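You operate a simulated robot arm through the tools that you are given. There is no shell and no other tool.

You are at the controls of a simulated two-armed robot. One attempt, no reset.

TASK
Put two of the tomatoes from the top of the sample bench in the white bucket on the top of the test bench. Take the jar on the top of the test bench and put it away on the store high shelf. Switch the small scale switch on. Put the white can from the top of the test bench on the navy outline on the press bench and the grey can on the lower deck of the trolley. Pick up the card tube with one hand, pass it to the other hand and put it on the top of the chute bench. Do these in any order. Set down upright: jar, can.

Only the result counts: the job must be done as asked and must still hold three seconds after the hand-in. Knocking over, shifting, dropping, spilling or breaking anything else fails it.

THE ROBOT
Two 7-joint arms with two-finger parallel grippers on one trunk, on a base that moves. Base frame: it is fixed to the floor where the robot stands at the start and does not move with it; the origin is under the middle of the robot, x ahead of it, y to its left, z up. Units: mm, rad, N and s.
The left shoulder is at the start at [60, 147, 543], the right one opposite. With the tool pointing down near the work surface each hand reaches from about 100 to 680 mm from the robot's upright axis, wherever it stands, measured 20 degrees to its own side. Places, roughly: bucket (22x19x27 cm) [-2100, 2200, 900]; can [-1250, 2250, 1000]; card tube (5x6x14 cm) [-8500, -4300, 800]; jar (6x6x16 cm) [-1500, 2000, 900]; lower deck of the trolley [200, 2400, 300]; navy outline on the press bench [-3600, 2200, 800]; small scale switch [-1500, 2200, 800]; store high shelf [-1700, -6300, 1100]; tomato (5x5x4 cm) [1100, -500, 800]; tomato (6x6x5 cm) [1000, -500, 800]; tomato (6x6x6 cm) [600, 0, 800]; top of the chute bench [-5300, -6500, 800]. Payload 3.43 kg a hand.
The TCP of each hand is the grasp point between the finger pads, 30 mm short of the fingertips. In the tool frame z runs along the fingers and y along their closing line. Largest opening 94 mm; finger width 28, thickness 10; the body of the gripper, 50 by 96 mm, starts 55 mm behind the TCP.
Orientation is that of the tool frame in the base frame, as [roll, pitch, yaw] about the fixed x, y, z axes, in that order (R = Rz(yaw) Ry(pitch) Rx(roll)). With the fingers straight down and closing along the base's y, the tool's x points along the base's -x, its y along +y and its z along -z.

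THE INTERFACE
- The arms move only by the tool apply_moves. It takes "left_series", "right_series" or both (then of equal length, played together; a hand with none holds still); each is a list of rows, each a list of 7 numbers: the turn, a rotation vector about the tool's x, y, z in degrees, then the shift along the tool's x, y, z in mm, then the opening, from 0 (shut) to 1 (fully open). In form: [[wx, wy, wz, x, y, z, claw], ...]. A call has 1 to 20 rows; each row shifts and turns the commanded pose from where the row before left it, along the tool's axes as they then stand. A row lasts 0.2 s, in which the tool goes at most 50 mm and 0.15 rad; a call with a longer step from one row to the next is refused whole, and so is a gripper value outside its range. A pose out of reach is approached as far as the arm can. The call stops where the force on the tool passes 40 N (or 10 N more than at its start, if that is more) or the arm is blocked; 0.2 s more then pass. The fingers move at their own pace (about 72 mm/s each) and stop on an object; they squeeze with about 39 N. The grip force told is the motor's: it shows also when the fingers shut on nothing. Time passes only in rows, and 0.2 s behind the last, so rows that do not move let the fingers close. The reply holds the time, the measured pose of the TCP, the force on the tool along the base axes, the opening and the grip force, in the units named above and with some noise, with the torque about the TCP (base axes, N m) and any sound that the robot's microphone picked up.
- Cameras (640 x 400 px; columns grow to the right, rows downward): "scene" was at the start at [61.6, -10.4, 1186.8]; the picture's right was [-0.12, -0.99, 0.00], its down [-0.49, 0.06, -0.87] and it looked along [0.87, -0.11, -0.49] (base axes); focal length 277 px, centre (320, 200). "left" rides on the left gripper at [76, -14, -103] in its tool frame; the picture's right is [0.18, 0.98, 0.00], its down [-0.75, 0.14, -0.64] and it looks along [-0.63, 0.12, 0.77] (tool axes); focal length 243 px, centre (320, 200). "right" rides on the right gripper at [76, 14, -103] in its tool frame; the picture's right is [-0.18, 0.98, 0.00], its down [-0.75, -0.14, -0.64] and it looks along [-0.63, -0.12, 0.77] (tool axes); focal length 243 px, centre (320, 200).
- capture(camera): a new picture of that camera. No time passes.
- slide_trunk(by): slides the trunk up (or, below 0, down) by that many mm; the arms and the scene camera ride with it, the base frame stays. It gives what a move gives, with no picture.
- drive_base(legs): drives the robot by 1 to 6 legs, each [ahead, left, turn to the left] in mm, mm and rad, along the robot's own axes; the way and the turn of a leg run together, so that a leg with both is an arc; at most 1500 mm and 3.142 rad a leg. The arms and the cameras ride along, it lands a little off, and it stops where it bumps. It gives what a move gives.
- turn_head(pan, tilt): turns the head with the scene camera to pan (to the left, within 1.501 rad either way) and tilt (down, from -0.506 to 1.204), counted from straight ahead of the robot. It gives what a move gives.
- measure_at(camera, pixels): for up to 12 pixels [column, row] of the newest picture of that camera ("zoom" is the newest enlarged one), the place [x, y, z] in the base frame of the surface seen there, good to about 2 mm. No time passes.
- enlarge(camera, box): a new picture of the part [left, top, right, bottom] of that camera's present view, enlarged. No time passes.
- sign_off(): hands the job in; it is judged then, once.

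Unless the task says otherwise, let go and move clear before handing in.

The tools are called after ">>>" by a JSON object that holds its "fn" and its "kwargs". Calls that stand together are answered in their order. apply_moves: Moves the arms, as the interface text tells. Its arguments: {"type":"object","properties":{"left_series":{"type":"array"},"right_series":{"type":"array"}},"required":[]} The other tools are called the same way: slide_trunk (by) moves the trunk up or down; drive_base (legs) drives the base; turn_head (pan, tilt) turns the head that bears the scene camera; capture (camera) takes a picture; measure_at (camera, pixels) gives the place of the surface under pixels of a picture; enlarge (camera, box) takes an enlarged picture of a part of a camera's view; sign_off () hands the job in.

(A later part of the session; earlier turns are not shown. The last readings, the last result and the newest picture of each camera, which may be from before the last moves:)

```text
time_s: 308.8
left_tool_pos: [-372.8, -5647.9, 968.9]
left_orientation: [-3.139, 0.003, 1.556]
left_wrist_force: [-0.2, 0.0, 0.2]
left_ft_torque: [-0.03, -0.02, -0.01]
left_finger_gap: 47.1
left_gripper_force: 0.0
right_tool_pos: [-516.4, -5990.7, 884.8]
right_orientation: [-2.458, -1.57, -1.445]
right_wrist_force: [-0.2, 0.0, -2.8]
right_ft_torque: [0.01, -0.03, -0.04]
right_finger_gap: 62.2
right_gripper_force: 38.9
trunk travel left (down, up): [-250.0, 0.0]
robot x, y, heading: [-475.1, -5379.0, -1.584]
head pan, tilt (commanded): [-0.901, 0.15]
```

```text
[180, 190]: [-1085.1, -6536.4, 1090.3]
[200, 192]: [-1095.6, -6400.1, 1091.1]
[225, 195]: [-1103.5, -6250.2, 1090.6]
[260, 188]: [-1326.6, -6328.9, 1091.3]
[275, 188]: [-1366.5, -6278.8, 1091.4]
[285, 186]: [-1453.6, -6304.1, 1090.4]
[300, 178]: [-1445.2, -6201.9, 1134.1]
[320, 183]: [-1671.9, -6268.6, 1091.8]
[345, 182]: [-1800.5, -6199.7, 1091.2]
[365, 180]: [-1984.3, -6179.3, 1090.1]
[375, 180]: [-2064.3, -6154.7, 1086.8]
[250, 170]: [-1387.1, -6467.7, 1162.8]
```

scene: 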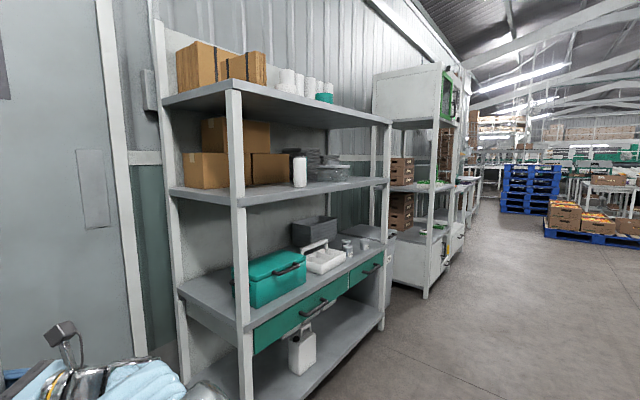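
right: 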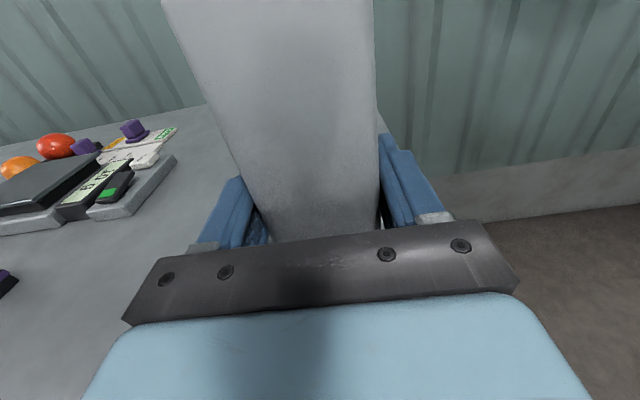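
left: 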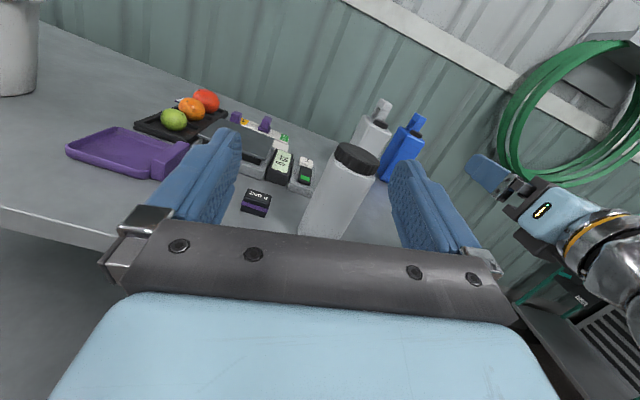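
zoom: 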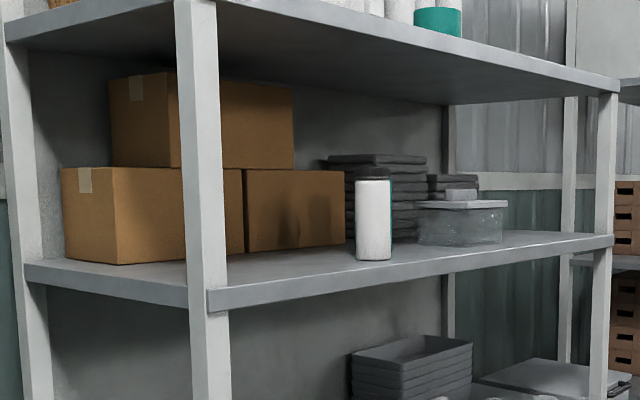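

The shelf surface is z≈1091 with a free front area around x≈-1270 (boxes behind at y≈−6450, a bottle at x≈−1445). I'll turn right 0.81 rad so the hand points at the shelf, and raise the jar.

>>> {"fn": "drive_base", "kwargs": {"legs": [[0, 0, -0.81]]}}

>>> {"fn": "apply_moves", "kwargs": {"right_series": [[0, 0, 0, 40, 0, 0, 0.2], [0, 0, 0, 40, 0, 0, 0.2], [0, 0, 0, 40, 0, 0, 0.2], [0, 0, 0, 40, 0, 0, 0.2], [0, 0, 0, 40, 0, 0, 0.2], [0, 0, 0, 40, 0, 0, 0.2], [0, 0, 0, 40, 0, 0, 0.2]]}}

>>> {"fn": "turn_head", "kwargs": {"pan": 0.3, "tilt": 0.15}}

>>> {"fn": "capture", "kwargs": {"camera": "scene"}}

>>> {"fn": "capture", "kwargs": {"camera": "right"}}

```text
time_s: 311.4
left_tool_pos: [-599.2, -5636.8, 969.3]
left_orientation: [-3.14, 0.004, 0.742]
left_wrist_force: [-1.0, -0.3, -0.1]
left_ft_torque: [-0.01, 0.02, 0.0]
left_finger_gap: 47.6
left_gripper_force: 0.0
right_tool_pos: [-948.8, -5768.6, 885.0]
right_orientation: [-2.487, -1.57, -2.234]
right_wrist_force: [0.3, 1.0, -3.3]
right_ft_torque: [0.02, -0.01, 0.01]
right_finger_gap: 62.1
right_gripper_force: 39.0
trunk travel left (down, up): [-250.0, 0.0]
robot x, y, heading: [-475.2, -5379.4, -2.4]
head pan, tilt (commanded): [-0.901, 0.15]
```

```text
time_s: 312.9
left_tool_pos: [-599.4, -5637.6, 969.1]
left_orientation: [-3.14, 0.001, 0.743]
left_wrist_force: [-0.3, 0.3, 0.5]
left_ft_torque: [0.01, -0.01, 0.01]
left_finger_gap: 46.8
left_gripper_force: 0.0
right_tool_pos: [-949.8, -5768.3, 1163.8]
right_orientation: [-2.592, -1.567, -2.125]
right_wrist_force: [0.7, -1.6, -2.3]
right_ft_torque: [0.0, -0.03, 0.0]
right_finger_gap: 62.3
right_gripper_force: 39.3
trunk travel left (down, up): [-250.0, 0.0]
robot x, y, heading: [-473.7, -5378.2, -2.398]
head pan, tilt (commanded): [-0.901, 0.15]
```

```text
time_s: 314.4
left_tool_pos: [-599.9, -5637.6, 970.5]
left_orientation: [-3.14, 0.002, 0.743]
left_wrist_force: [0.4, 0.3, 0.3]
left_ft_torque: [0.06, 0.03, 0.03]
left_finger_gap: 47.1
left_gripper_force: 0.0
right_tool_pos: [-948.3, -5767.9, 1164.2]
right_orientation: [-2.456, -1.569, -2.263]
right_wrist_force: [1.4, -0.3, -4.0]
right_ft_torque: [-0.01, -0.03, -0.03]
right_finger_gap: 62.0
right_gripper_force: 38.3
trunk travel left (down, up): [-250.0, 0.0]
robot x, y, heading: [-475.5, -5378.0, -2.399]
head pan, tilt (commanded): [0.3, 0.15]
```

```text
taken
```

scene: 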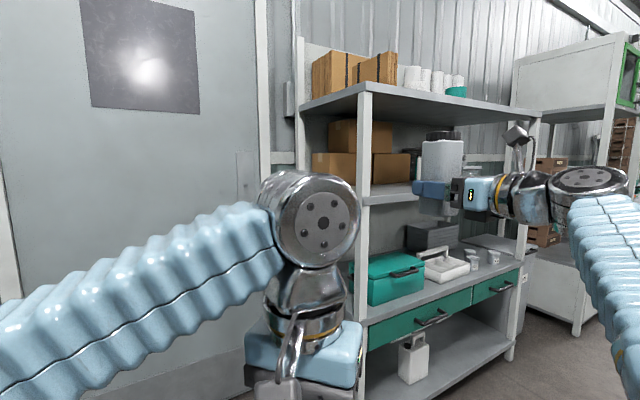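

```text
taken
```

right: 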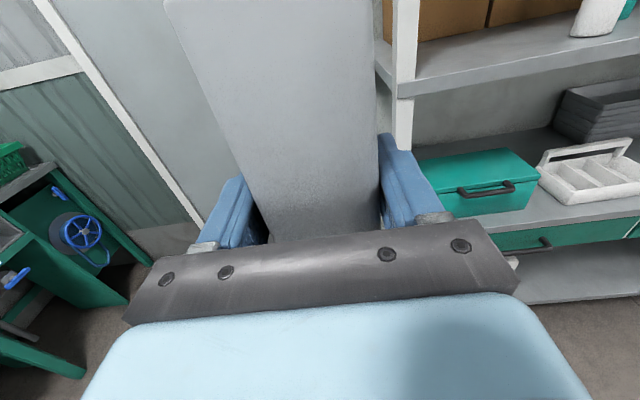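

The jar clears the shelf level by ~22 mm. I'll check the right forearm's and elbow's location relative to the shelf.

>>> {"fn": "measure_at", "kwargs": {"camera": "scene", "pixels": [[590, 180], [600, 230], [620, 300], [635, 380], [320, 220], [240, 250], [540, 195], [480, 195]]}}

>>> {"fn": "turn_head", "kwargs": {"pan": -0.3, "tilt": 0.7}}

>>> {"fn": "capture", "kwargs": {"camera": "scene"}}

```text
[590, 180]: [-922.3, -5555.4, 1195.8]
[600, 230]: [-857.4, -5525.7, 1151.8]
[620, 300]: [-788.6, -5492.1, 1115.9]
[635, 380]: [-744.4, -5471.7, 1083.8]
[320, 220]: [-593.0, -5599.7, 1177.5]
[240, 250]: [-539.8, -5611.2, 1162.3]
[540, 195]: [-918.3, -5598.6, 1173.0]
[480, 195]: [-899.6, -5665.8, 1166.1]
```

```text
time_s: 315.4
left_tool_pos: [-599.7, -5637.3, 969.0]
left_orientation: [-3.14, 0.001, 0.742]
left_wrist_force: [0.1, -0.6, -0.4]
left_ft_torque: [-0.02, 0.02, -0.04]
left_finger_gap: 47.0
left_gripper_force: 0.0
right_tool_pos: [-949.8, -5769.0, 1164.0]
right_orientation: [-2.492, -1.569, -2.227]
right_wrist_force: [-0.2, -0.7, -4.1]
right_ft_torque: [0.0, 0.0, -0.05]
right_finger_gap: 61.9
right_gripper_force: 38.9
trunk travel left (down, up): [-250.0, 0.0]
robot x, y, heading: [-472.5, -5378.4, -2.403]
head pan, tilt (commanded): [-0.3, 0.7]
```

```text
taken
```

scene: 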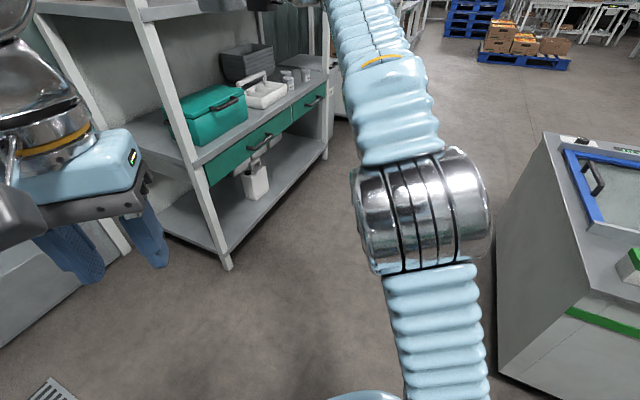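

The right arm stays well behind the wrist, clear of the shelf. I'll drive to the entry point with the jar ~80 mm in front of the shelf edge at x≈-1269.

>>> {"fn": "drive_base", "kwargs": {"legs": [[418, -15, 0.005]]}}

>>> {"fn": "turn_head", "kwargs": {"pan": 0.6, "tilt": 0.1}}

>>> {"fn": "capture", "kwargs": {"camera": "scene"}}

>>> {"fn": "capture", "kwargs": {"camera": "right"}}

```text
time_s: 317.9
left_tool_pos: [-912.1, -5903.7, 970.4]
left_orientation: [-3.141, 0.003, 0.741]
left_wrist_force: [-0.9, -0.2, 0.9]
left_ft_torque: [-0.01, 0.01, -0.01]
left_finger_gap: 46.9
left_gripper_force: 0.0
right_tool_pos: [-1263.0, -6034.9, 1165.1]
right_orientation: [-2.504, -1.569, -2.214]
right_wrist_force: [0.0, 0.2, -4.1]
right_ft_torque: [0.01, 0.01, 0.0]
right_finger_gap: 62.1
right_gripper_force: 39.3
trunk travel left (down, up): [-250.0, 0.0]
robot x, y, heading: [-784.6, -5646.3, -2.4]
head pan, tilt (commanded): [-0.3, 0.7]
```

```text
time_s: 319.1
left_tool_pos: [-914.0, -5903.8, 970.1]
left_orientation: [-3.14, 0.002, 0.741]
left_wrist_force: [1.1, 0.0, -0.6]
left_ft_torque: [-0.01, 0.02, 0.0]
left_finger_gap: 47.0
left_gripper_force: 0.1
right_tool_pos: [-1262.0, -6034.3, 1166.2]
right_orientation: [-2.505, -1.568, -2.216]
right_wrist_force: [-0.9, -0.1, -3.5]
right_ft_torque: [0.0, 0.02, -0.02]
right_finger_gap: 62.1
right_gripper_force: 38.7
trunk travel left (down, up): [-250.0, 0.0]
robot x, y, heading: [-786.3, -5644.9, -2.406]
head pan, tilt (commanded): [0.6, 0.099]
```

```text
taken
```

scene: 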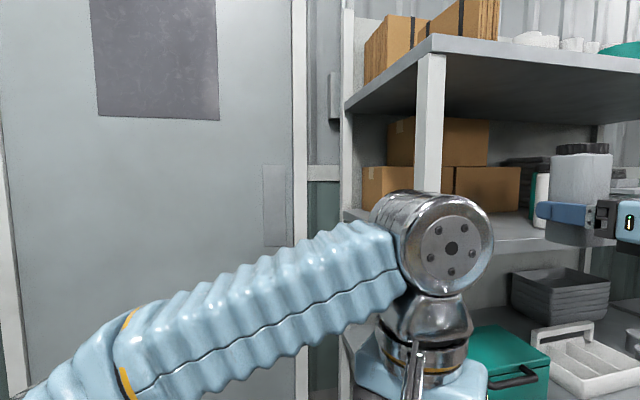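

```text
taken
```

right: 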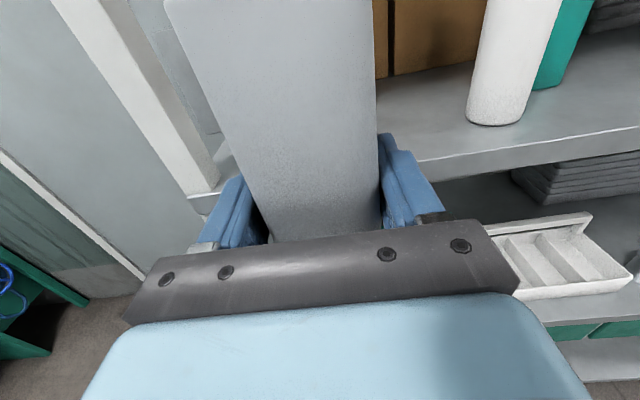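

>>> {"fn": "measure_at", "kwargs": {"camera": "right", "pixels": [[471, 110], [500, 122], [212, 160], [205, 185], [440, 150], [420, 160], [425, 172]]}}

```text
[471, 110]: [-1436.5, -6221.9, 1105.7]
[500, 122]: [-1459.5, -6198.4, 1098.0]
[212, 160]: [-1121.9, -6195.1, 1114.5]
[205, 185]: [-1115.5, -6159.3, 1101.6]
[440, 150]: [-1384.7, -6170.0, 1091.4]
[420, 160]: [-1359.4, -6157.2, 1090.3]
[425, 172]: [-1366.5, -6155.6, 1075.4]
```

Free gap is x −1436…−1122; the jar at −1262 fits well. I'll drive 200 mm straight in.

>>> {"fn": "drive_base", "kwargs": {"legs": [[141.6, 141.6, 0]]}}

>>> {"fn": "capture", "kwargs": {"camera": "right"}}

>>> {"fn": "capture", "kwargs": {"camera": "scene"}}

```text
time_s: 320.7
left_tool_pos: [-921.9, -6104.2, 969.6]
left_orientation: [-3.141, 0.001, 0.744]
left_wrist_force: [-0.5, -1.2, -0.2]
left_ft_torque: [0.01, 0.02, -0.03]
left_finger_gap: 47.2
left_gripper_force: 0.0
right_tool_pos: [-1272.2, -6236.1, 1164.5]
right_orientation: [-2.534, -1.57, -2.182]
right_wrist_force: [0.2, 0.7, -3.5]
right_ft_torque: [0.0, 0.0, 0.01]
right_finger_gap: 62.2
right_gripper_force: 39.1
trunk travel left (down, up): [-250.0, 0.0]
robot x, y, heading: [-798.3, -5846.1, -2.405]
head pan, tilt (commanded): [0.6, 0.099]
```

```text
taken
```

right: 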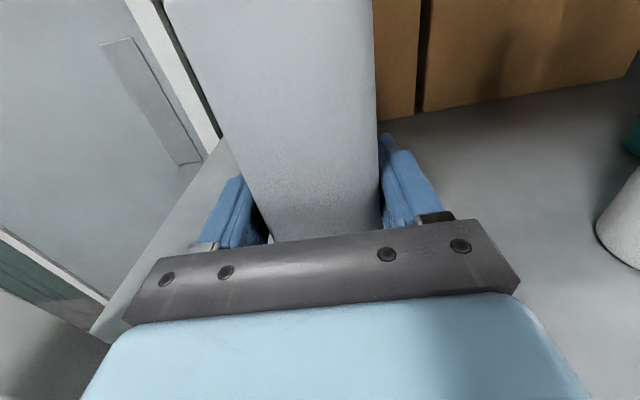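

```text
taken
```

scene: 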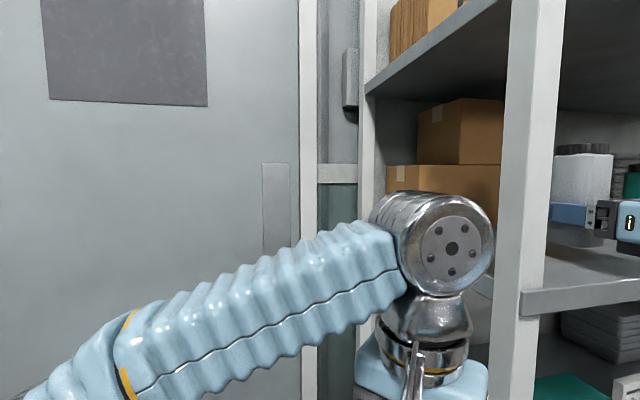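

The jar is over the shelf. Lowering 21 mm, then 1 mm steps.

>>> {"fn": "apply_moves", "kwargs": {"right_series": [[0, 0, 0, -10, 0, 0, 0.2], [0, 0, 0, -9, 0, 0, 0.2], [0, 0, 0, -2, 0, 0, 0.2], [0, 0, 0, 0, 0, 0, 0.2]]}}

```text
time_s: 321.7
left_tool_pos: [-922.7, -6103.8, 969.8]
left_orientation: [-3.139, 0.002, 0.744]
left_wrist_force: [0.7, 0.3, 0.3]
left_ft_torque: [-0.01, 0.0, -0.02]
left_finger_gap: 47.0
left_gripper_force: 0.1
right_tool_pos: [-1272.5, -6235.4, 1143.7]
right_orientation: [-2.572, -1.568, -2.144]
right_wrist_force: [-0.2, 0.4, -3.1]
right_ft_torque: [0.0, -0.01, -0.04]
right_finger_gap: 62.3
right_gripper_force: 39.5
trunk travel left (down, up): [-250.0, 0.0]
robot x, y, heading: [-796.5, -5845.8, -2.403]
head pan, tilt (commanded): [0.6, 0.099]
```

>>> {"fn": "apply_moves", "kwargs": {"right_series": [[0, 0, 0, -1, 0, 0, 0.2], [0, 0, 0, -1, 0, 0, 0.2], [0, 0, 0, 0, 0, 0, 0.2]]}}

```text
time_s: 322.5
left_tool_pos: [-923.4, -6104.2, 968.8]
left_orientation: [-3.141, 0.002, 0.745]
left_wrist_force: [-0.1, 0.1, 0.1]
left_ft_torque: [0.02, 0.0, -0.03]
left_finger_gap: 47.1
left_gripper_force: 0.1
right_tool_pos: [-1271.6, -6236.3, 1141.7]
right_orientation: [-2.629, -1.571, -2.087]
right_wrist_force: [-0.6, -0.2, -3.3]
right_ft_torque: [0.02, 0.0, -0.03]
right_finger_gap: 62.0
right_gripper_force: 38.8
trunk travel left (down, up): [-250.0, 0.0]
robot x, y, heading: [-796.3, -5847.0, -2.401]
head pan, tilt (commanded): [0.6, 0.099]
```

>>> {"fn": "apply_moves", "kwargs": {"right_series": [[0, 0, 0, -1, 0, 0, 0.2], [0, 0, 0, 0, 0, 0, 0.2]]}}

```text
time_s: 323.1
left_tool_pos: [-923.4, -6104.5, 969.8]
left_orientation: [-3.14, 0.002, 0.743]
left_wrist_force: [0.9, -0.2, -0.9]
left_ft_torque: [0.01, -0.01, 0.0]
left_finger_gap: 47.1
left_gripper_force: 0.0
right_tool_pos: [-1271.9, -6235.9, 1139.5]
right_orientation: [-2.475, -1.568, -2.242]
right_wrist_force: [0.3, -0.3, -4.0]
right_ft_torque: [0.0, 0.0, 0.01]
right_finger_gap: 62.1
right_gripper_force: 39.4
trunk travel left (down, up): [-250.0, 0.0]
robot x, y, heading: [-800.2, -5844.6, -2.394]
head pan, tilt (commanded): [0.6, 0.099]
```

Still airborne by the load reading. Continuing down in 1 mm steps.

>>> {"fn": "apply_moves", "kwargs": {"right_series": [[0, 0, 0, -1, 0, 0, 0.2], [0, 0, 0, 0, 0, 0, 0.2]]}}

>>> {"fn": "apply_moves", "kwargs": {"right_series": [[0, 0, 0, -1, 0, 0, 0.2], [0, 0, 0, 0, 0, 0, 0.2]]}}

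>>> {"fn": "capture", "kwargs": {"camera": "right"}}

```text
time_s: 323.7
left_tool_pos: [-923.6, -6104.0, 969.5]
left_orientation: [-3.141, 0.002, 0.744]
left_wrist_force: [-0.5, 0.2, 0.0]
left_ft_torque: [0.01, -0.01, 0.0]
left_finger_gap: 47.0
left_gripper_force: 0.1
right_tool_pos: [-1272.4, -6235.8, 1140.5]
right_orientation: [2.49, -1.571, -0.926]
right_wrist_force: [-2.1, -1.0, 5.1]
right_ft_torque: [-0.2, 0.19, 0.0]
right_finger_gap: 61.9
right_gripper_force: 39.1
trunk travel left (down, up): [-250.0, 0.0]
robot x, y, heading: [-798.3, -5849.8, -2.402]
head pan, tilt (commanded): [0.6, 0.099]
```

```text
time_s: 324.3
left_tool_pos: [-923.3, -6103.6, 969.2]
left_orientation: [-3.137, 0.002, 0.744]
left_wrist_force: [0.9, 0.0, 0.4]
left_ft_torque: [0.01, 0.01, 0.01]
left_finger_gap: 47.4
left_gripper_force: 0.1
right_tool_pos: [-1271.5, -6235.4, 1140.2]
right_orientation: [-0.006, -1.569, 1.57]
right_wrist_force: [-6.6, -5.5, 18.7]
right_ft_torque: [0.18, 0.2, 0.1]
right_finger_gap: 62.3
right_gripper_force: 39.3
trunk travel left (down, up): [-250.0, 0.0]
robot x, y, heading: [-794.6, -5847.7, -2.402]
head pan, tilt (commanded): [0.6, 0.099]
```

```text
taken
```

right: 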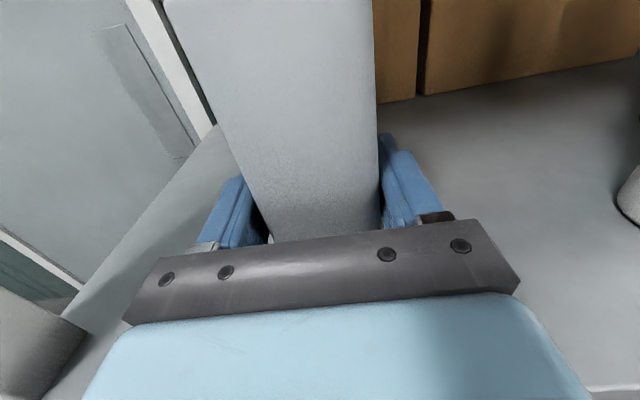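

It's in contact (19 N up). I'll ease up 1.5 mm, then open.

>>> {"fn": "apply_moves", "kwargs": {"right_series": [[0, 0, 0, 1.5, 0, 0, 0.2], [0, 0, 0, 0, 0, 0, 0.2]]}}

>>> {"fn": "apply_moves", "kwargs": {"right_series": [[0, 0, 0, 0, 0, 0, 0.72], [0, 0, 0, 0, 0, 0, 0.85], [0, 0, 0, 0, 0, 0, 1], [0, 0, 0, 0, 0, 0, 1]]}}

>>> {"fn": "capture", "kwargs": {"camera": "right"}}

```text
time_s: 324.9
left_tool_pos: [-923.1, -6103.7, 970.4]
left_orientation: [-3.14, 0.002, 0.742]
left_wrist_force: [0.0, -0.4, 0.4]
left_ft_torque: [0.05, 0.02, -0.02]
left_finger_gap: 46.8
left_gripper_force: 0.1
right_tool_pos: [-1272.2, -6234.4, 1140.1]
right_orientation: [-2.849, -1.569, -1.869]
right_wrist_force: [-1.6, 0.7, 8.5]
right_ft_torque: [-0.25, 0.07, -0.03]
right_finger_gap: 62.2
right_gripper_force: 39.3
trunk travel left (down, up): [-250.0, 0.0]
robot x, y, heading: [-799.0, -5851.6, -2.402]
head pan, tilt (commanded): [0.6, 0.099]
```

```text
time_s: 325.9
left_tool_pos: [-922.8, -6104.1, 970.0]
left_orientation: [-3.14, 0.002, 0.744]
left_wrist_force: [0.9, -0.4, 0.8]
left_ft_torque: [-0.02, 0.03, 0.01]
left_finger_gap: 47.1
left_gripper_force: 0.0
right_tool_pos: [-1272.0, -6236.1, 1141.3]
right_orientation: [-2.684, -1.569, -2.032]
right_wrist_force: [0.4, -1.0, -0.3]
right_ft_torque: [0.01, 0.0, 0.01]
right_finger_gap: 93.7
right_gripper_force: 0.1
trunk travel left (down, up): [-250.0, 0.0]
robot x, y, heading: [-797.0, -5847.2, -2.398]
head pan, tilt (commanded): [0.6, 0.099]
```

```text
taken
```

right: 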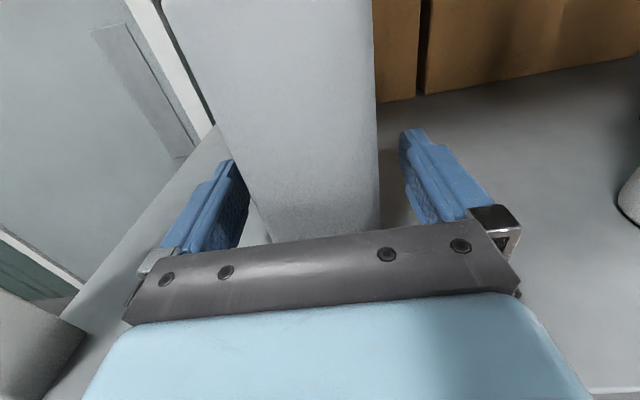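

Released. Driving straight back out from the shelf.

>>> {"fn": "drive_base", "kwargs": {"legs": [[-172, -183, 0], [-100, -110, 0]]}}

>>> {"fn": "capture", "kwargs": {"camera": "right"}}

>>> {"fn": "capture", "kwargs": {"camera": "scene"}}

```text
time_s: 328.7
left_tool_pos: [-919.9, -5703.5, 969.6]
left_orientation: [-3.139, 0.001, 0.742]
left_wrist_force: [0.4, 0.9, 0.4]
left_ft_torque: [0.01, -0.01, -0.04]
left_finger_gap: 46.9
left_gripper_force: 0.0
right_tool_pos: [-1269.4, -5834.4, 1139.2]
right_orientation: [-2.648, -1.568, -2.074]
right_wrist_force: [-0.2, -0.6, 0.0]
right_ft_torque: [0.0, 0.02, 0.0]
right_finger_gap: 94.0
right_gripper_force: 0.0
trunk travel left (down, up): [-250.0, 0.0]
robot x, y, heading: [-792.2, -5448.6, -2.402]
head pan, tilt (commanded): [0.6, 0.099]
```

```text
taken
```

right: 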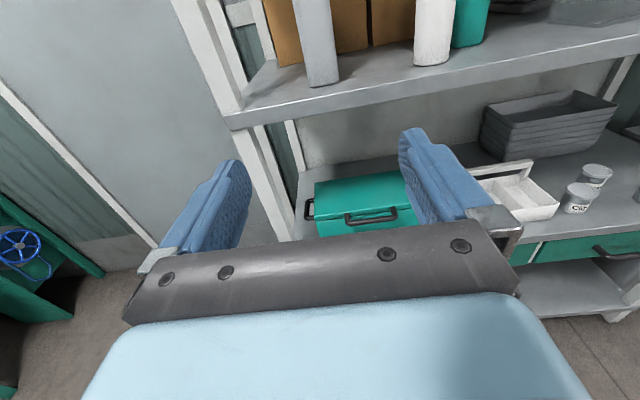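

```text
taken
```

scene: 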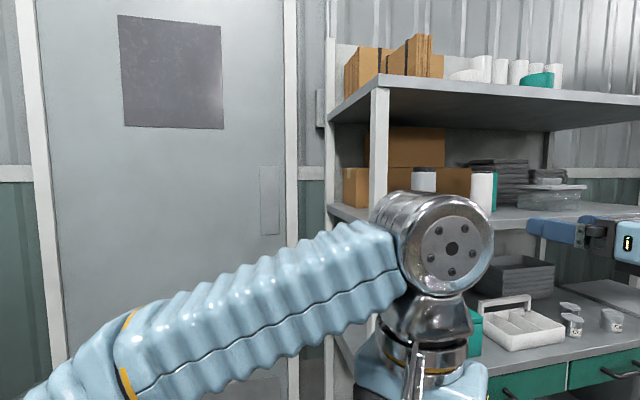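

The jar stands on the high shelf. Next is the card tube far west; I'll turn to face −x and look along the south aisle.

>>> {"fn": "drive_base", "kwargs": {"legs": [[0, 0, -0.74]]}}

>>> {"fn": "turn_head", "kwargs": {"pan": 0.0, "tilt": 0.15}}

>>> {"fn": "capture", "kwargs": {"camera": "scene"}}

```text
time_s: 331.1
left_tool_pos: [-1059.2, -5552.2, 970.0]
left_orientation: [-3.141, 0.003, 0.001]
left_wrist_force: [0.9, -0.7, 0.8]
left_ft_torque: [-0.01, 0.02, 0.0]
left_finger_gap: 47.2
left_gripper_force: 0.1
right_tool_pos: [-1406.2, -5412.1, 1140.5]
right_orientation: [-2.623, -1.569, -2.837]
right_wrist_force: [0.3, -0.4, 0.3]
right_ft_torque: [-0.03, -0.01, -0.03]
right_finger_gap: 94.0
right_gripper_force: 0.1
trunk travel left (down, up): [-250.0, 0.0]
robot x, y, heading: [-794.2, -5448.8, 3.142]
head pan, tilt (commanded): [0.6, 0.099]
```

```text
time_s: 332.1
left_tool_pos: [-1058.8, -5551.6, 970.0]
left_orientation: [-3.139, 0.001, -0.001]
left_wrist_force: [0.7, -0.2, 0.4]
left_ft_torque: [-0.03, 0.02, -0.03]
left_finger_gap: 47.1
left_gripper_force: 0.0
right_tool_pos: [-1406.6, -5411.7, 1140.8]
right_orientation: [-2.582, -1.569, -2.88]
right_wrist_force: [0.5, -0.4, 0.3]
right_ft_torque: [-0.01, -0.01, -0.03]
right_finger_gap: 94.0
right_gripper_force: 0.0
trunk travel left (down, up): [-250.0, 0.0]
robot x, y, heading: [-794.9, -5446.7, 3.143]
head pan, tilt (commanded): [0.0, 0.15]
```

```text
taken
```

scene: 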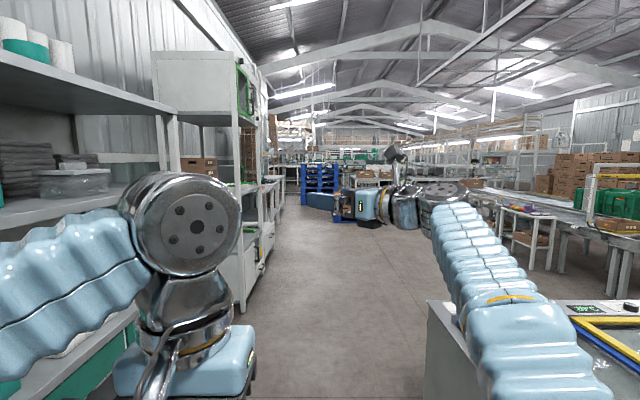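

The west aisle is open. Here I'll fold the right arm back to its neutral vertical pose: first turn it to point left, lower to z≈990 and draw it back.

>>> {"fn": "apply_moves", "kwargs": {"right_series": [[8.5, 0, 0, -30, 0, 0, 0.6], [8.5, 0, 0, -30, 0, 0, 0.6], [8.5, 0, 0, -30, 0, 0, 0.6], [8.5, 0, 0, -30, 0, 0, 0.6], [8.5, 0, 0, -30, 0, 0, 0.6], [0, 0, 0, 0, -43, -14, 0.6], [0, 0, 0, 0, -43, -14, 0.6], [0, 0, 0, 0, -43, -14, 0.6], [0, 0, 0, 0, -43, -14, 0.6], [0, 0, 0, 0, -43, -14, 0.6], [0, 0, 0, 0, -43, -14, 0.6], [0, 0, 0, 0, -43, -14, 0.6]]}}

>>> {"fn": "apply_moves", "kwargs": {"right_series": [[0, -8.2, 0, 0, 0, 0, 0.6], [0, -8.2, 0, 0, 0, 0, 0.6], [0, -8.2, 0, 0, 0, 0, 0.6], [0, -8.2, 0, 0, 0, 0, 0.6], [0, -8.2, 0, 0, 0, 0, 0.6], [0, -8.2, 0, 0, 0, 0, 0.6], [0, -8.2, 0, 0, 0, 0, 0.6], [0, -8.2, 0, 0, 0, 0, 0.6], [0, -8.2, 0, 0, 0, 0, 0.6], [0, -8.2, 0, 0, 0, 0, 0.6], [0, -8, 0, 0, 0, 0, 0.6]]}}

```text
time_s: 334.6
left_tool_pos: [-1060.3, -5551.0, 970.1]
left_orientation: [-3.137, 0.002, 0.002]
left_wrist_force: [-0.3, 0.0, -0.3]
left_ft_torque: [0.03, -0.01, 0.0]
left_finger_gap: 47.0
left_gripper_force: 0.1
right_tool_pos: [-1036.3, -5359.5, 1022.6]
right_orientation: [-1.582, -1.57, -3.137]
right_wrist_force: [-1.0, -0.1, -0.1]
right_ft_torque: [-0.01, 0.03, 0.02]
right_finger_gap: 56.6
right_gripper_force: 0.0
right hand out of reach, approached as far as the arm can: row 3, 4, 5
trunk travel left (down, up): [-250.0, 0.0]
robot x, y, heading: [-791.1, -5446.0, 3.144]
head pan, tilt (commanded): [0.0, 0.15]
```

```text
time_s: 337.1
left_tool_pos: [-1060.1, -5552.0, 968.9]
left_orientation: [-3.138, 0.003, -0.001]
left_wrist_force: [-0.8, -1.1, 0.1]
left_ft_torque: [0.0, -0.02, 0.0]
left_finger_gap: 47.1
left_gripper_force: 0.1
right_tool_pos: [-1040.7, -5322.4, 982.8]
right_orientation: [3.14, -0.004, -1.577]
right_wrist_force: [-1.4, -0.1, -0.3]
right_ft_torque: [-0.01, -0.02, 0.03]
right_finger_gap: 56.3
right_gripper_force: 0.0
right hand out of reach, approached as far as the arm can: row 10, 11
trunk travel left (down, up): [-250.0, 0.0]
robot x, y, heading: [-795.1, -5446.1, 3.134]
head pan, tilt (commanded): [0.0, 0.15]
```

>>> {"fn": "apply_moves", "kwargs": {"right_series": [[0, 0, -8.2, 0, 0, 0, 0.6], [0, 0, -8.2, 0, 0, 0, 0.6], [0, 0, -8.2, 0, 0, 0, 0.6], [0, 0, -8.2, 0, 0, 0, 0.6], [0, 0, -8.2, 0, 0, 0, 0.6], [0, 0, -8.2, 0, 0, 0, 0.6], [0, 0, -8.2, 0, 0, 0, 0.6], [0, 0, -8.2, 0, 0, 0, 0.6], [0, 0, -8.2, 0, 0, 0, 0.6], [0, 0, -8.2, 0, 0, 0, 0.6], [0, 0, -8.2, 0, 0, 0, 0.6]]}}

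>>> {"fn": "turn_head", "kwargs": {"pan": 0.0, "tilt": 0.2}}

>>> {"fn": "capture", "kwargs": {"camera": "scene"}}

```text
time_s: 339.4
left_tool_pos: [-1060.1, -5550.4, 969.5]
left_orientation: [-3.139, 0.001, 0.001]
left_wrist_force: [0.4, 0.0, 0.3]
left_ft_torque: [-0.02, 0.03, 0.03]
left_finger_gap: 46.9
left_gripper_force: 0.0
right_tool_pos: [-1040.2, -5321.6, 982.8]
right_orientation: [3.141, -0.002, -0.001]
right_wrist_force: [-0.2, -0.3, 0.6]
right_ft_torque: [0.02, -0.03, -0.02]
right_finger_gap: 56.7
right_gripper_force: 0.0
trunk travel left (down, up): [-250.0, 0.0]
robot x, y, heading: [-793.2, -5446.9, 3.141]
head pan, tilt (commanded): [0.0, 0.15]
```

```text
time_s: 340.1
left_tool_pos: [-1059.0, -5552.2, 969.5]
left_orientation: [-3.141, 0.001, -0.001]
left_wrist_force: [1.1, 0.7, 0.4]
left_ft_torque: [0.03, 0.0, 0.0]
left_finger_gap: 46.9
left_gripper_force: 0.1
right_tool_pos: [-1040.9, -5322.2, 984.0]
right_orientation: [-3.14, -0.002, -0.004]
right_wrist_force: [-0.3, 0.1, 0.0]
right_ft_torque: [0.01, -0.01, 0.01]
right_finger_gap: 56.1
right_gripper_force: 0.1
trunk travel left (down, up): [-250.0, 0.0]
robot x, y, heading: [-794.7, -5450.4, 3.136]
head pan, tilt (commanded): [0.0, 0.201]
```

```text
taken
```

scene: 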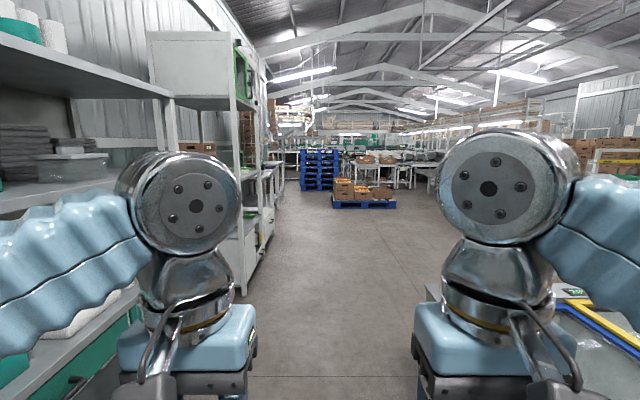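

Both arms are neutral. I'll measure the obstacles along the west aisle: the blue pallets and furniture edges.

>>> {"fn": "measure_at", "kwargs": {"camera": "scene", "pixels": [[335, 207], [395, 205], [320, 190], [302, 190], [270, 235], [278, 195], [425, 195], [410, 185], [345, 280], [262, 160], [290, 160], [430, 270]]}}

>>> {"fn": "enlarge", "kwargs": {"camera": "scene", "box": [240, 110, 440, 235]}}

```text
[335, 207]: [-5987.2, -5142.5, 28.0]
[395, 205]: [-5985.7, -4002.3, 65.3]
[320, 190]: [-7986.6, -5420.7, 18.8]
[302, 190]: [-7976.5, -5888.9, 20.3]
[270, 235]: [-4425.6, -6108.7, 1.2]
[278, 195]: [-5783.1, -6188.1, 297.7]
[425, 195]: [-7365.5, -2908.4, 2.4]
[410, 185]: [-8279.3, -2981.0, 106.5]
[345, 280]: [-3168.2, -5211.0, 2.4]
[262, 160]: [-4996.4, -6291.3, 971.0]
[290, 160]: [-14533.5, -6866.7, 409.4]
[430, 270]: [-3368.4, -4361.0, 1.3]
```

```text
3.20 times, centred on (340, 172) of scene
```

zoom: 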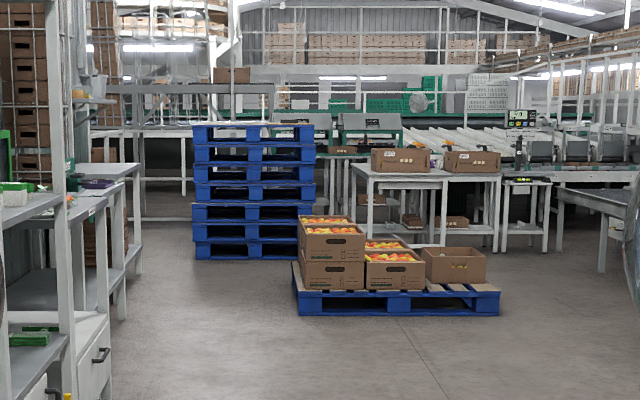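

The corridor south of the first pallet (y<−5142) and north of the wall units (y>−6108) is about 960 mm wide. I'll drive 4.4 m west along y≈−5520 and look again.

>>> {"fn": "drive_base", "kwargs": {"legs": [[1500, 35, 0], [1450, 35, 0], [1450, 0, 0]]}}

>>> {"fn": "capture", "kwargs": {"camera": "scene"}}

```text
refused: leg 1 is longer than a leg can be; nothing moved
```

```text
taken
```

scene: 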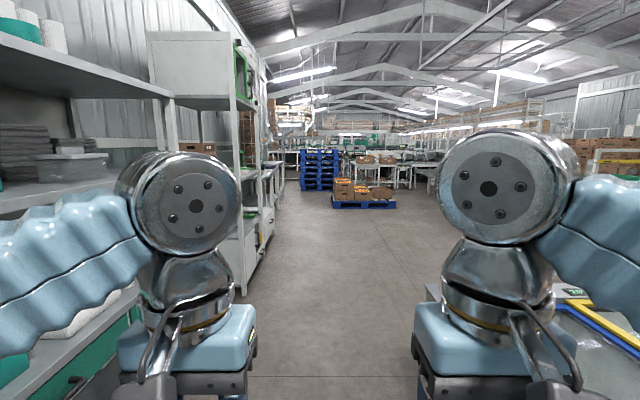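

The first leg was a touch too long; I'll shorten it.

>>> {"fn": "drive_base", "kwargs": {"legs": [[1450, 30, 0], [1450, 30, 0], [1450, 0, 0]]}}

>>> {"fn": "turn_head", "kwargs": {"pan": 0.9, "tilt": 0.3}}

>>> {"fn": "capture", "kwargs": {"camera": "scene"}}

>>> {"fn": "turn_head", "kwargs": {"pan": -0.2, "tilt": 0.2}}

>>> {"fn": "capture", "kwargs": {"camera": "scene"}}

```text
time_s: 360.9
left_tool_pos: [-5418.1, -5635.9, 969.4]
left_orientation: [-3.141, 0.001, 0.01]
left_wrist_force: [0.2, -0.1, 0.6]
left_ft_torque: [0.0, -0.01, 0.0]
left_finger_gap: 46.9
left_gripper_force: 0.0
right_tool_pos: [-5401.8, -5405.3, 984.4]
right_orientation: [-3.141, 0.0, 0.005]
right_wrist_force: [0.2, 0.4, -0.3]
right_ft_torque: [0.01, -0.02, 0.0]
right_finger_gap: 56.4
right_gripper_force: 0.0
trunk travel left (down, up): [-250.0, 0.0]
robot x, y, heading: [-5155.6, -5529.8, -3.133]
head pan, tilt (commanded): [0.0, 0.201]
```

```text
time_s: 362.1
left_tool_pos: [-5420.1, -5635.0, 969.8]
left_orientation: [-3.141, 0.0, 0.007]
left_wrist_force: [0.1, 0.0, 0.8]
left_ft_torque: [0.0, 0.01, -0.03]
left_finger_gap: 47.1
left_gripper_force: 0.1
right_tool_pos: [-5402.0, -5404.4, 983.3]
right_orientation: [3.141, -0.001, 0.006]
right_wrist_force: [0.1, -0.5, -0.2]
right_ft_torque: [0.0, -0.01, -0.01]
right_finger_gap: 56.5
right_gripper_force: 0.1
trunk travel left (down, up): [-250.0, 0.0]
robot x, y, heading: [-5156.1, -5530.5, -3.135]
head pan, tilt (commanded): [0.901, 0.3]
```

```text
taken
```

scene: 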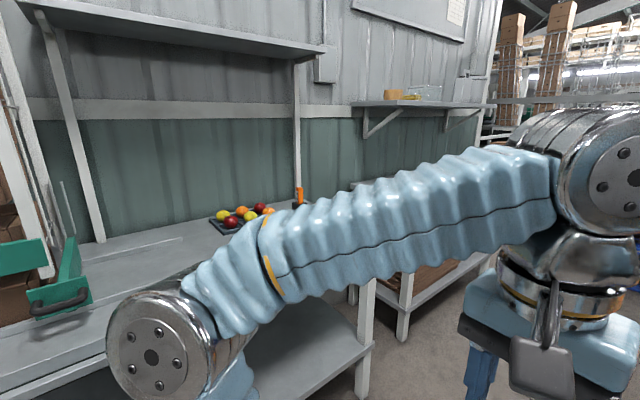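

```text
time_s: 363.5
left_tool_pos: [-5418.9, -5634.8, 969.0]
left_orientation: [-3.14, 0.003, 0.009]
left_wrist_force: [-0.8, 0.7, -0.4]
left_ft_torque: [0.03, 0.04, -0.02]
left_finger_gap: 47.3
left_gripper_force: 0.1
right_tool_pos: [-5400.9, -5404.0, 983.3]
right_orientation: [-3.14, -0.002, 0.005]
right_wrist_force: [0.4, 0.6, 0.1]
right_ft_torque: [0.01, 0.02, 0.01]
right_finger_gap: 56.3
right_gripper_force: 0.1
trunk travel left (down, up): [-250.0, 0.0]
robot x, y, heading: [-5153.9, -5526.5, -3.136]
head pan, tilt (commanded): [-0.201, 0.201]
```

```text
taken
```

scene: 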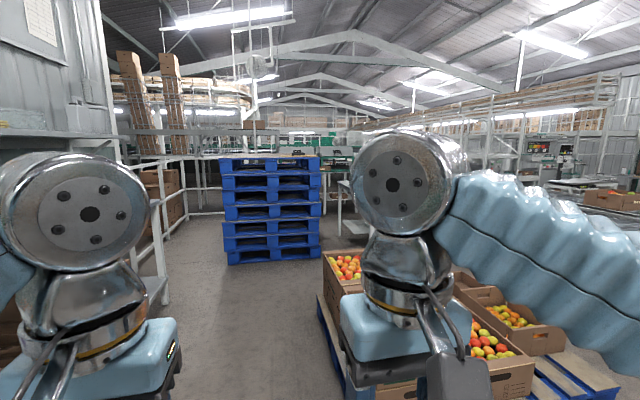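

The chute bench is on the left with free top space; the way ahead between pallet and stack is open. I'll continue 2 m west and look toward the card tube.

>>> {"fn": "drive_base", "kwargs": {"legs": [[1000, 0, 0], [1000, 0, -0.006]]}}

>>> {"fn": "turn_head", "kwargs": {"pan": -0.5, "tilt": 0.25}}

>>> {"fn": "capture", "kwargs": {"camera": "scene"}}

```text
time_s: 373.5
left_tool_pos: [-7418.9, -5649.5, 971.4]
left_orientation: [-3.139, 0.002, 0.005]
left_wrist_force: [-0.2, 0.3, -0.2]
left_ft_torque: [0.0, 0.02, -0.04]
left_finger_gap: 46.8
left_gripper_force: 0.1
right_tool_pos: [-7402.3, -5420.2, 983.2]
right_orientation: [3.141, 0.0, 0.0]
right_wrist_force: [0.3, 0.4, -0.1]
right_ft_torque: [0.0, -0.03, 0.02]
right_finger_gap: 56.2
right_gripper_force: 0.2
trunk travel left (down, up): [-250.0, 0.0]
robot x, y, heading: [-7155.9, -5540.7, -3.137]
head pan, tilt (commanded): [-0.201, 0.201]
```

```text
time_s: 374.3
left_tool_pos: [-7419.3, -5648.9, 969.5]
left_orientation: [-3.14, 0.002, 0.006]
left_wrist_force: [-1.2, -0.7, 0.5]
left_ft_torque: [-0.03, 0.02, 0.0]
left_finger_gap: 46.9
left_gripper_force: 0.0
right_tool_pos: [-7403.2, -5420.0, 984.2]
right_orientation: [3.141, -0.001, 0.001]
right_wrist_force: [0.4, -0.3, 0.1]
right_ft_torque: [0.0, 0.04, -0.03]
right_finger_gap: 56.5
right_gripper_force: 0.1
trunk travel left (down, up): [-250.0, 0.0]
robot x, y, heading: [-7157.8, -5544.9, -3.138]
head pan, tilt (commanded): [-0.499, 0.25]
```

```text
taken
```

scene: 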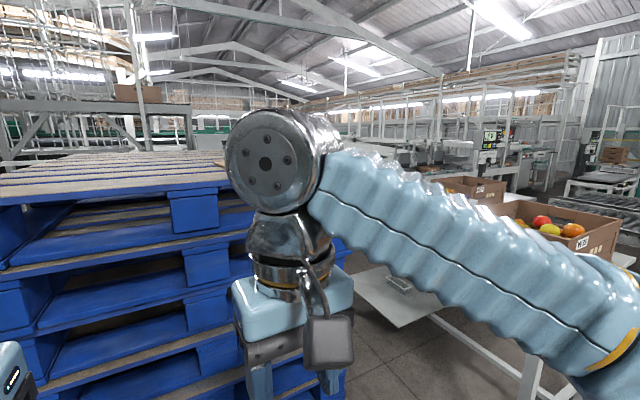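

I'm near the pallet stack, and a table with boxes is to the north. I'll turn to face north and look left for the card tube.

>>> {"fn": "drive_base", "kwargs": {"legs": [[0, 0, -1.57]]}}

>>> {"fn": "turn_head", "kwargs": {"pan": 0.0, "tilt": 0.3}}

>>> {"fn": "capture", "kwargs": {"camera": "scene"}}

>>> {"fn": "turn_head", "kwargs": {"pan": 0.75, "tilt": 0.3}}

>>> {"fn": "capture", "kwargs": {"camera": "scene"}}

```text
time_s: 378.5
left_tool_pos: [-7260.8, -5278.8, 970.1]
left_orientation: [-3.14, 0.002, -1.564]
left_wrist_force: [0.7, -1.3, 0.1]
left_ft_torque: [0.01, -0.02, 0.01]
left_finger_gap: 47.1
left_gripper_force: 0.1
right_tool_pos: [-7030.0, -5296.2, 984.0]
right_orientation: [3.141, -0.002, -1.568]
right_wrist_force: [-0.6, -0.4, 0.4]
right_ft_torque: [0.02, -0.01, -0.02]
right_finger_gap: 56.2
right_gripper_force: 0.0
trunk travel left (down, up): [-250.0, 0.0]
robot x, y, heading: [-7155.7, -5545.1, 1.578]
head pan, tilt (commanded): [-0.499, 0.25]
```

```text
time_s: 379.4
left_tool_pos: [-7261.5, -5277.9, 971.2]
left_orientation: [-3.139, 0.002, -1.565]
left_wrist_force: [-0.5, 0.2, -0.2]
left_ft_torque: [-0.02, 0.02, 0.0]
left_finger_gap: 47.2
left_gripper_force: 0.0
right_tool_pos: [-7030.8, -5295.3, 984.0]
right_orientation: [-3.142, -0.002, -1.568]
right_wrist_force: [-0.2, 0.1, 0.5]
right_ft_torque: [-0.02, -0.02, -0.02]
right_finger_gap: 56.5
right_gripper_force: 0.0
trunk travel left (down, up): [-250.0, 0.0]
robot x, y, heading: [-7151.4, -5544.6, 1.577]
head pan, tilt (commanded): [0.0, 0.3]
```

```text
taken
```

scene: 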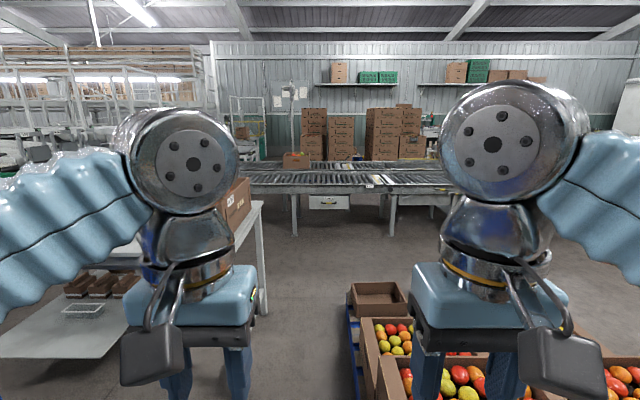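

```text
time_s: 380.5
left_tool_pos: [-7260.9, -5277.6, 970.8]
left_orientation: [-3.139, 0.002, -1.563]
left_wrist_force: [1.1, 0.4, 0.1]
left_ft_torque: [0.03, 0.0, 0.0]
left_finger_gap: 46.8
left_gripper_force: 0.0
right_tool_pos: [-7030.9, -5297.1, 983.7]
right_orientation: [-3.142, -0.002, -1.568]
right_wrist_force: [0.5, -0.2, -0.2]
right_ft_torque: [0.04, 0.01, 0.03]
right_finger_gap: 56.4
right_gripper_force: 0.0
trunk travel left (down, up): [-250.0, 0.0]
robot x, y, heading: [-7150.7, -5543.6, 1.57]
head pan, tilt (commanded): [0.75, 0.3]
```

```text
taken
```

scene: 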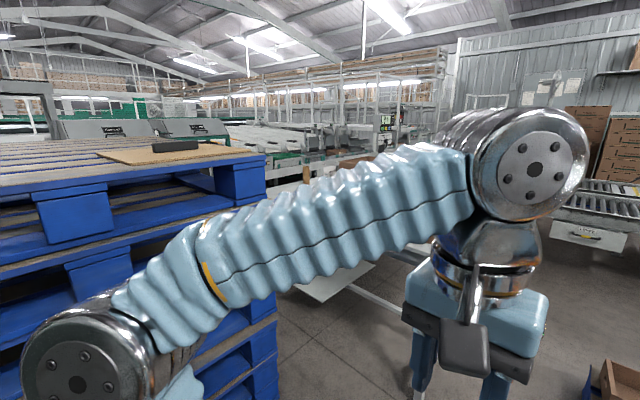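

>>> {"fn": "turn_head", "kwargs": {"pan": 0.25, "tilt": 0.4}}

>>> {"fn": "capture", "kwargs": {"camera": "scene"}}

>>> {"fn": "measure_at", "kwargs": {"camera": "scene", "pixels": [[428, 290], [425, 320], [345, 180], [310, 190], [335, 250], [300, 150], [420, 140], [200, 300], [240, 330], [345, 300], [380, 230], [340, 330]]}}

```text
time_s: 381.4
left_tool_pos: [-7261.3, -5279.2, 969.4]
left_orientation: [3.141, 0.003, -1.563]
left_wrist_force: [-0.2, -0.8, -0.6]
left_ft_torque: [0.01, -0.04, -0.01]
left_finger_gap: 47.0
left_gripper_force: 0.0
right_tool_pos: [-7032.3, -5295.9, 983.6]
right_orientation: [-3.14, -0.001, -1.567]
right_wrist_force: [0.4, -0.5, -0.1]
right_ft_torque: [0.02, 0.0, 0.02]
right_finger_gap: 56.3
right_gripper_force: 0.1
trunk travel left (down, up): [-250.0, 0.0]
robot x, y, heading: [-7154.9, -5542.0, 1.575]
head pan, tilt (commanded): [0.25, 0.4]
```

```text
taken
```

scene: 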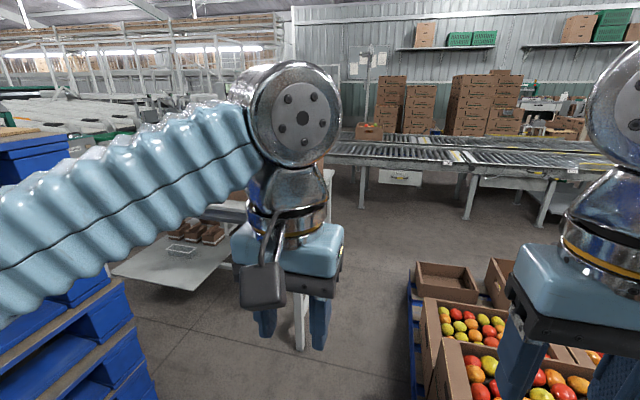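

```text
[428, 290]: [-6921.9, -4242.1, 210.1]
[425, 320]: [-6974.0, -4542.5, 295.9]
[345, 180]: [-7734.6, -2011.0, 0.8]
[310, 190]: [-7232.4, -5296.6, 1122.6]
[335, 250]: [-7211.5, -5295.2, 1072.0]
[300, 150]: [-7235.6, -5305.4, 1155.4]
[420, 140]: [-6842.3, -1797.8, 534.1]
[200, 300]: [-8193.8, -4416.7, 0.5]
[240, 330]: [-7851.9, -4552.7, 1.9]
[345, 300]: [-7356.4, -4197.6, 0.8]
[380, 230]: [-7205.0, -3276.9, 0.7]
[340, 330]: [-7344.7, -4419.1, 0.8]
```

The table's south side is reachable: floor free at about (-7850,-4550). I'll drive north-west to about (-7350,-4930) and look at the table top.

>>> {"fn": "drive_base", "kwargs": {"legs": [[610, 200, 0]]}}

>>> {"fn": "turn_head", "kwargs": {"pan": 0.9, "tilt": 0.35}}

>>> {"fn": "capture", "kwargs": {"camera": "scene"}}

```text
time_s: 383.4
left_tool_pos: [-7297.4, -5127.4, 969.3]
left_orientation: [-3.139, 0.002, -1.719]
left_wrist_force: [0.3, -0.2, 0.6]
left_ft_torque: [-0.02, 0.0, 0.02]
left_finger_gap: 47.2
left_gripper_force: 0.1
right_tool_pos: [-7072.1, -5179.3, 984.0]
right_orientation: [3.141, -0.001, -1.722]
right_wrist_force: [0.4, -0.2, -0.7]
right_ft_torque: [-0.02, 0.02, 0.0]
right_finger_gap: 56.3
right_gripper_force: 0.1
trunk travel left (down, up): [-250.0, 0.0]
robot x, y, heading: [-7234.0, -5404.0, 1.418]
head pan, tilt (commanded): [0.25, 0.4]
stopped in leg 1: the robot was blocked; the commanded pose is now the measured one
```

```text
time_s: 384.4
left_tool_pos: [-7298.3, -5127.3, 970.2]
left_orientation: [-3.139, 0.0, -1.72]
left_wrist_force: [0.5, 1.1, -0.6]
left_ft_torque: [0.04, 0.01, 0.03]
left_finger_gap: 46.9
left_gripper_force: 0.1
right_tool_pos: [-7072.8, -5179.8, 983.8]
right_orientation: [3.141, -0.001, -1.722]
right_wrist_force: [-0.4, -0.3, -0.2]
right_ft_torque: [0.02, 0.01, 0.02]
right_finger_gap: 56.5
right_gripper_force: 0.1
trunk travel left (down, up): [-250.0, 0.0]
robot x, y, heading: [-7231.9, -5403.8, 1.417]
head pan, tilt (commanded): [0.901, 0.351]
```

```text
taken
```

scene: 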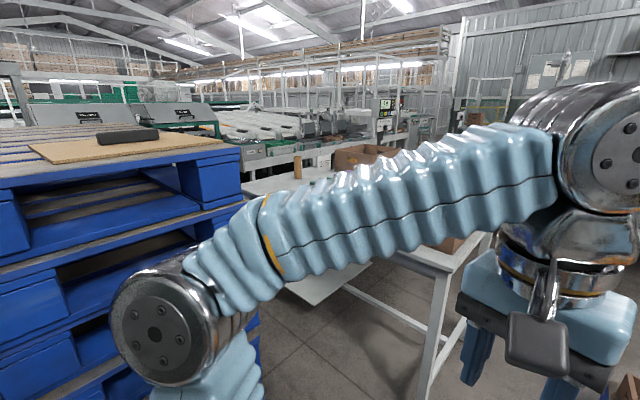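

The base was blocked after ~160 mm and turned slightly. I'll measure what is near: left elbow (155,330) and the stack's nearest edge (235,180), (240,310).

>>> {"fn": "measure_at", "kwargs": {"camera": "scene", "pixels": [[155, 330], [190, 310], [130, 280], [235, 170], [238, 200], [232, 350], [200, 380], [15, 300], [430, 340], [250, 340]]}}

>>> {"fn": "turn_head", "kwargs": {"pan": -0.6, "tilt": 1.0}}

>>> {"fn": "capture", "kwargs": {"camera": "scene"}}

>>> {"fn": "turn_head", "kwargs": {"pan": 0.8, "tilt": 1.1}}

>>> {"fn": "capture", "kwargs": {"camera": "scene"}}

```text
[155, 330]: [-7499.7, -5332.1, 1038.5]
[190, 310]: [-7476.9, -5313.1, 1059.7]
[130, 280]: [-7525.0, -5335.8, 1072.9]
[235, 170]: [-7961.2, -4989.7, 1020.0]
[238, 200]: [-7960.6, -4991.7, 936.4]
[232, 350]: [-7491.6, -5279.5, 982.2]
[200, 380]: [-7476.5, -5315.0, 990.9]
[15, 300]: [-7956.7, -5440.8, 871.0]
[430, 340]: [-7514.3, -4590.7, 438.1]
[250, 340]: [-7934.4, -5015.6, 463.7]
```

```text
time_s: 386.0
left_tool_pos: [-7297.5, -5127.2, 969.1]
left_orientation: [-3.139, 0.001, -1.718]
left_wrist_force: [-0.4, -0.2, 0.6]
left_ft_torque: [0.01, 0.01, 0.04]
left_finger_gap: 47.1
left_gripper_force: 0.1
right_tool_pos: [-7073.0, -5179.6, 984.2]
right_orientation: [3.141, -0.002, -1.722]
right_wrist_force: [0.4, -0.5, 1.0]
right_ft_torque: [0.01, 0.02, 0.01]
right_finger_gap: 56.4
right_gripper_force: 0.2
trunk travel left (down, up): [-250.0, 0.0]
robot x, y, heading: [-7235.3, -5405.5, 1.417]
head pan, tilt (commanded): [-0.6, 1.0]
```

```text
taken
```

scene: 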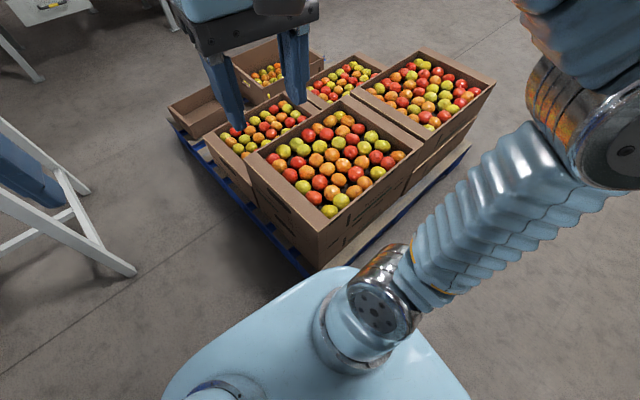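

```text
time_s: 387.5
left_tool_pos: [-7297.7, -5127.3, 968.2]
left_orientation: [-3.137, 0.001, -1.719]
left_wrist_force: [0.0, -0.7, 0.6]
left_ft_torque: [0.03, -0.01, -0.03]
left_finger_gap: 46.7
left_gripper_force: 0.0
right_tool_pos: [-7073.4, -5179.7, 981.8]
right_orientation: [3.141, -0.001, -1.723]
right_wrist_force: [0.3, -0.8, -0.3]
right_ft_torque: [-0.03, -0.02, 0.02]
right_finger_gap: 56.3
right_gripper_force: 0.2
trunk travel left (down, up): [-250.0, 0.0]
robot x, y, heading: [-7232.2, -5405.1, 1.422]
head pan, tilt (commanded): [0.799, 1.1]
```

```text
taken
```

scene: 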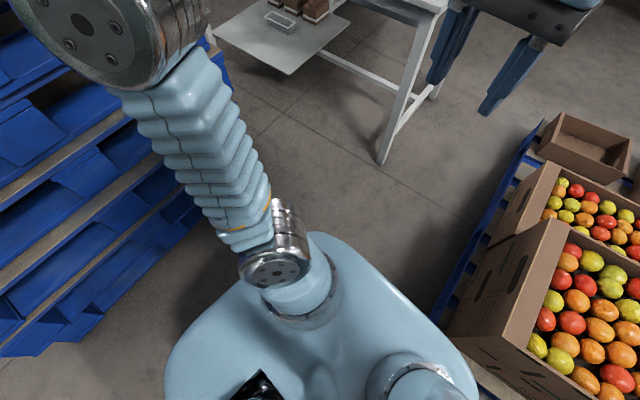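

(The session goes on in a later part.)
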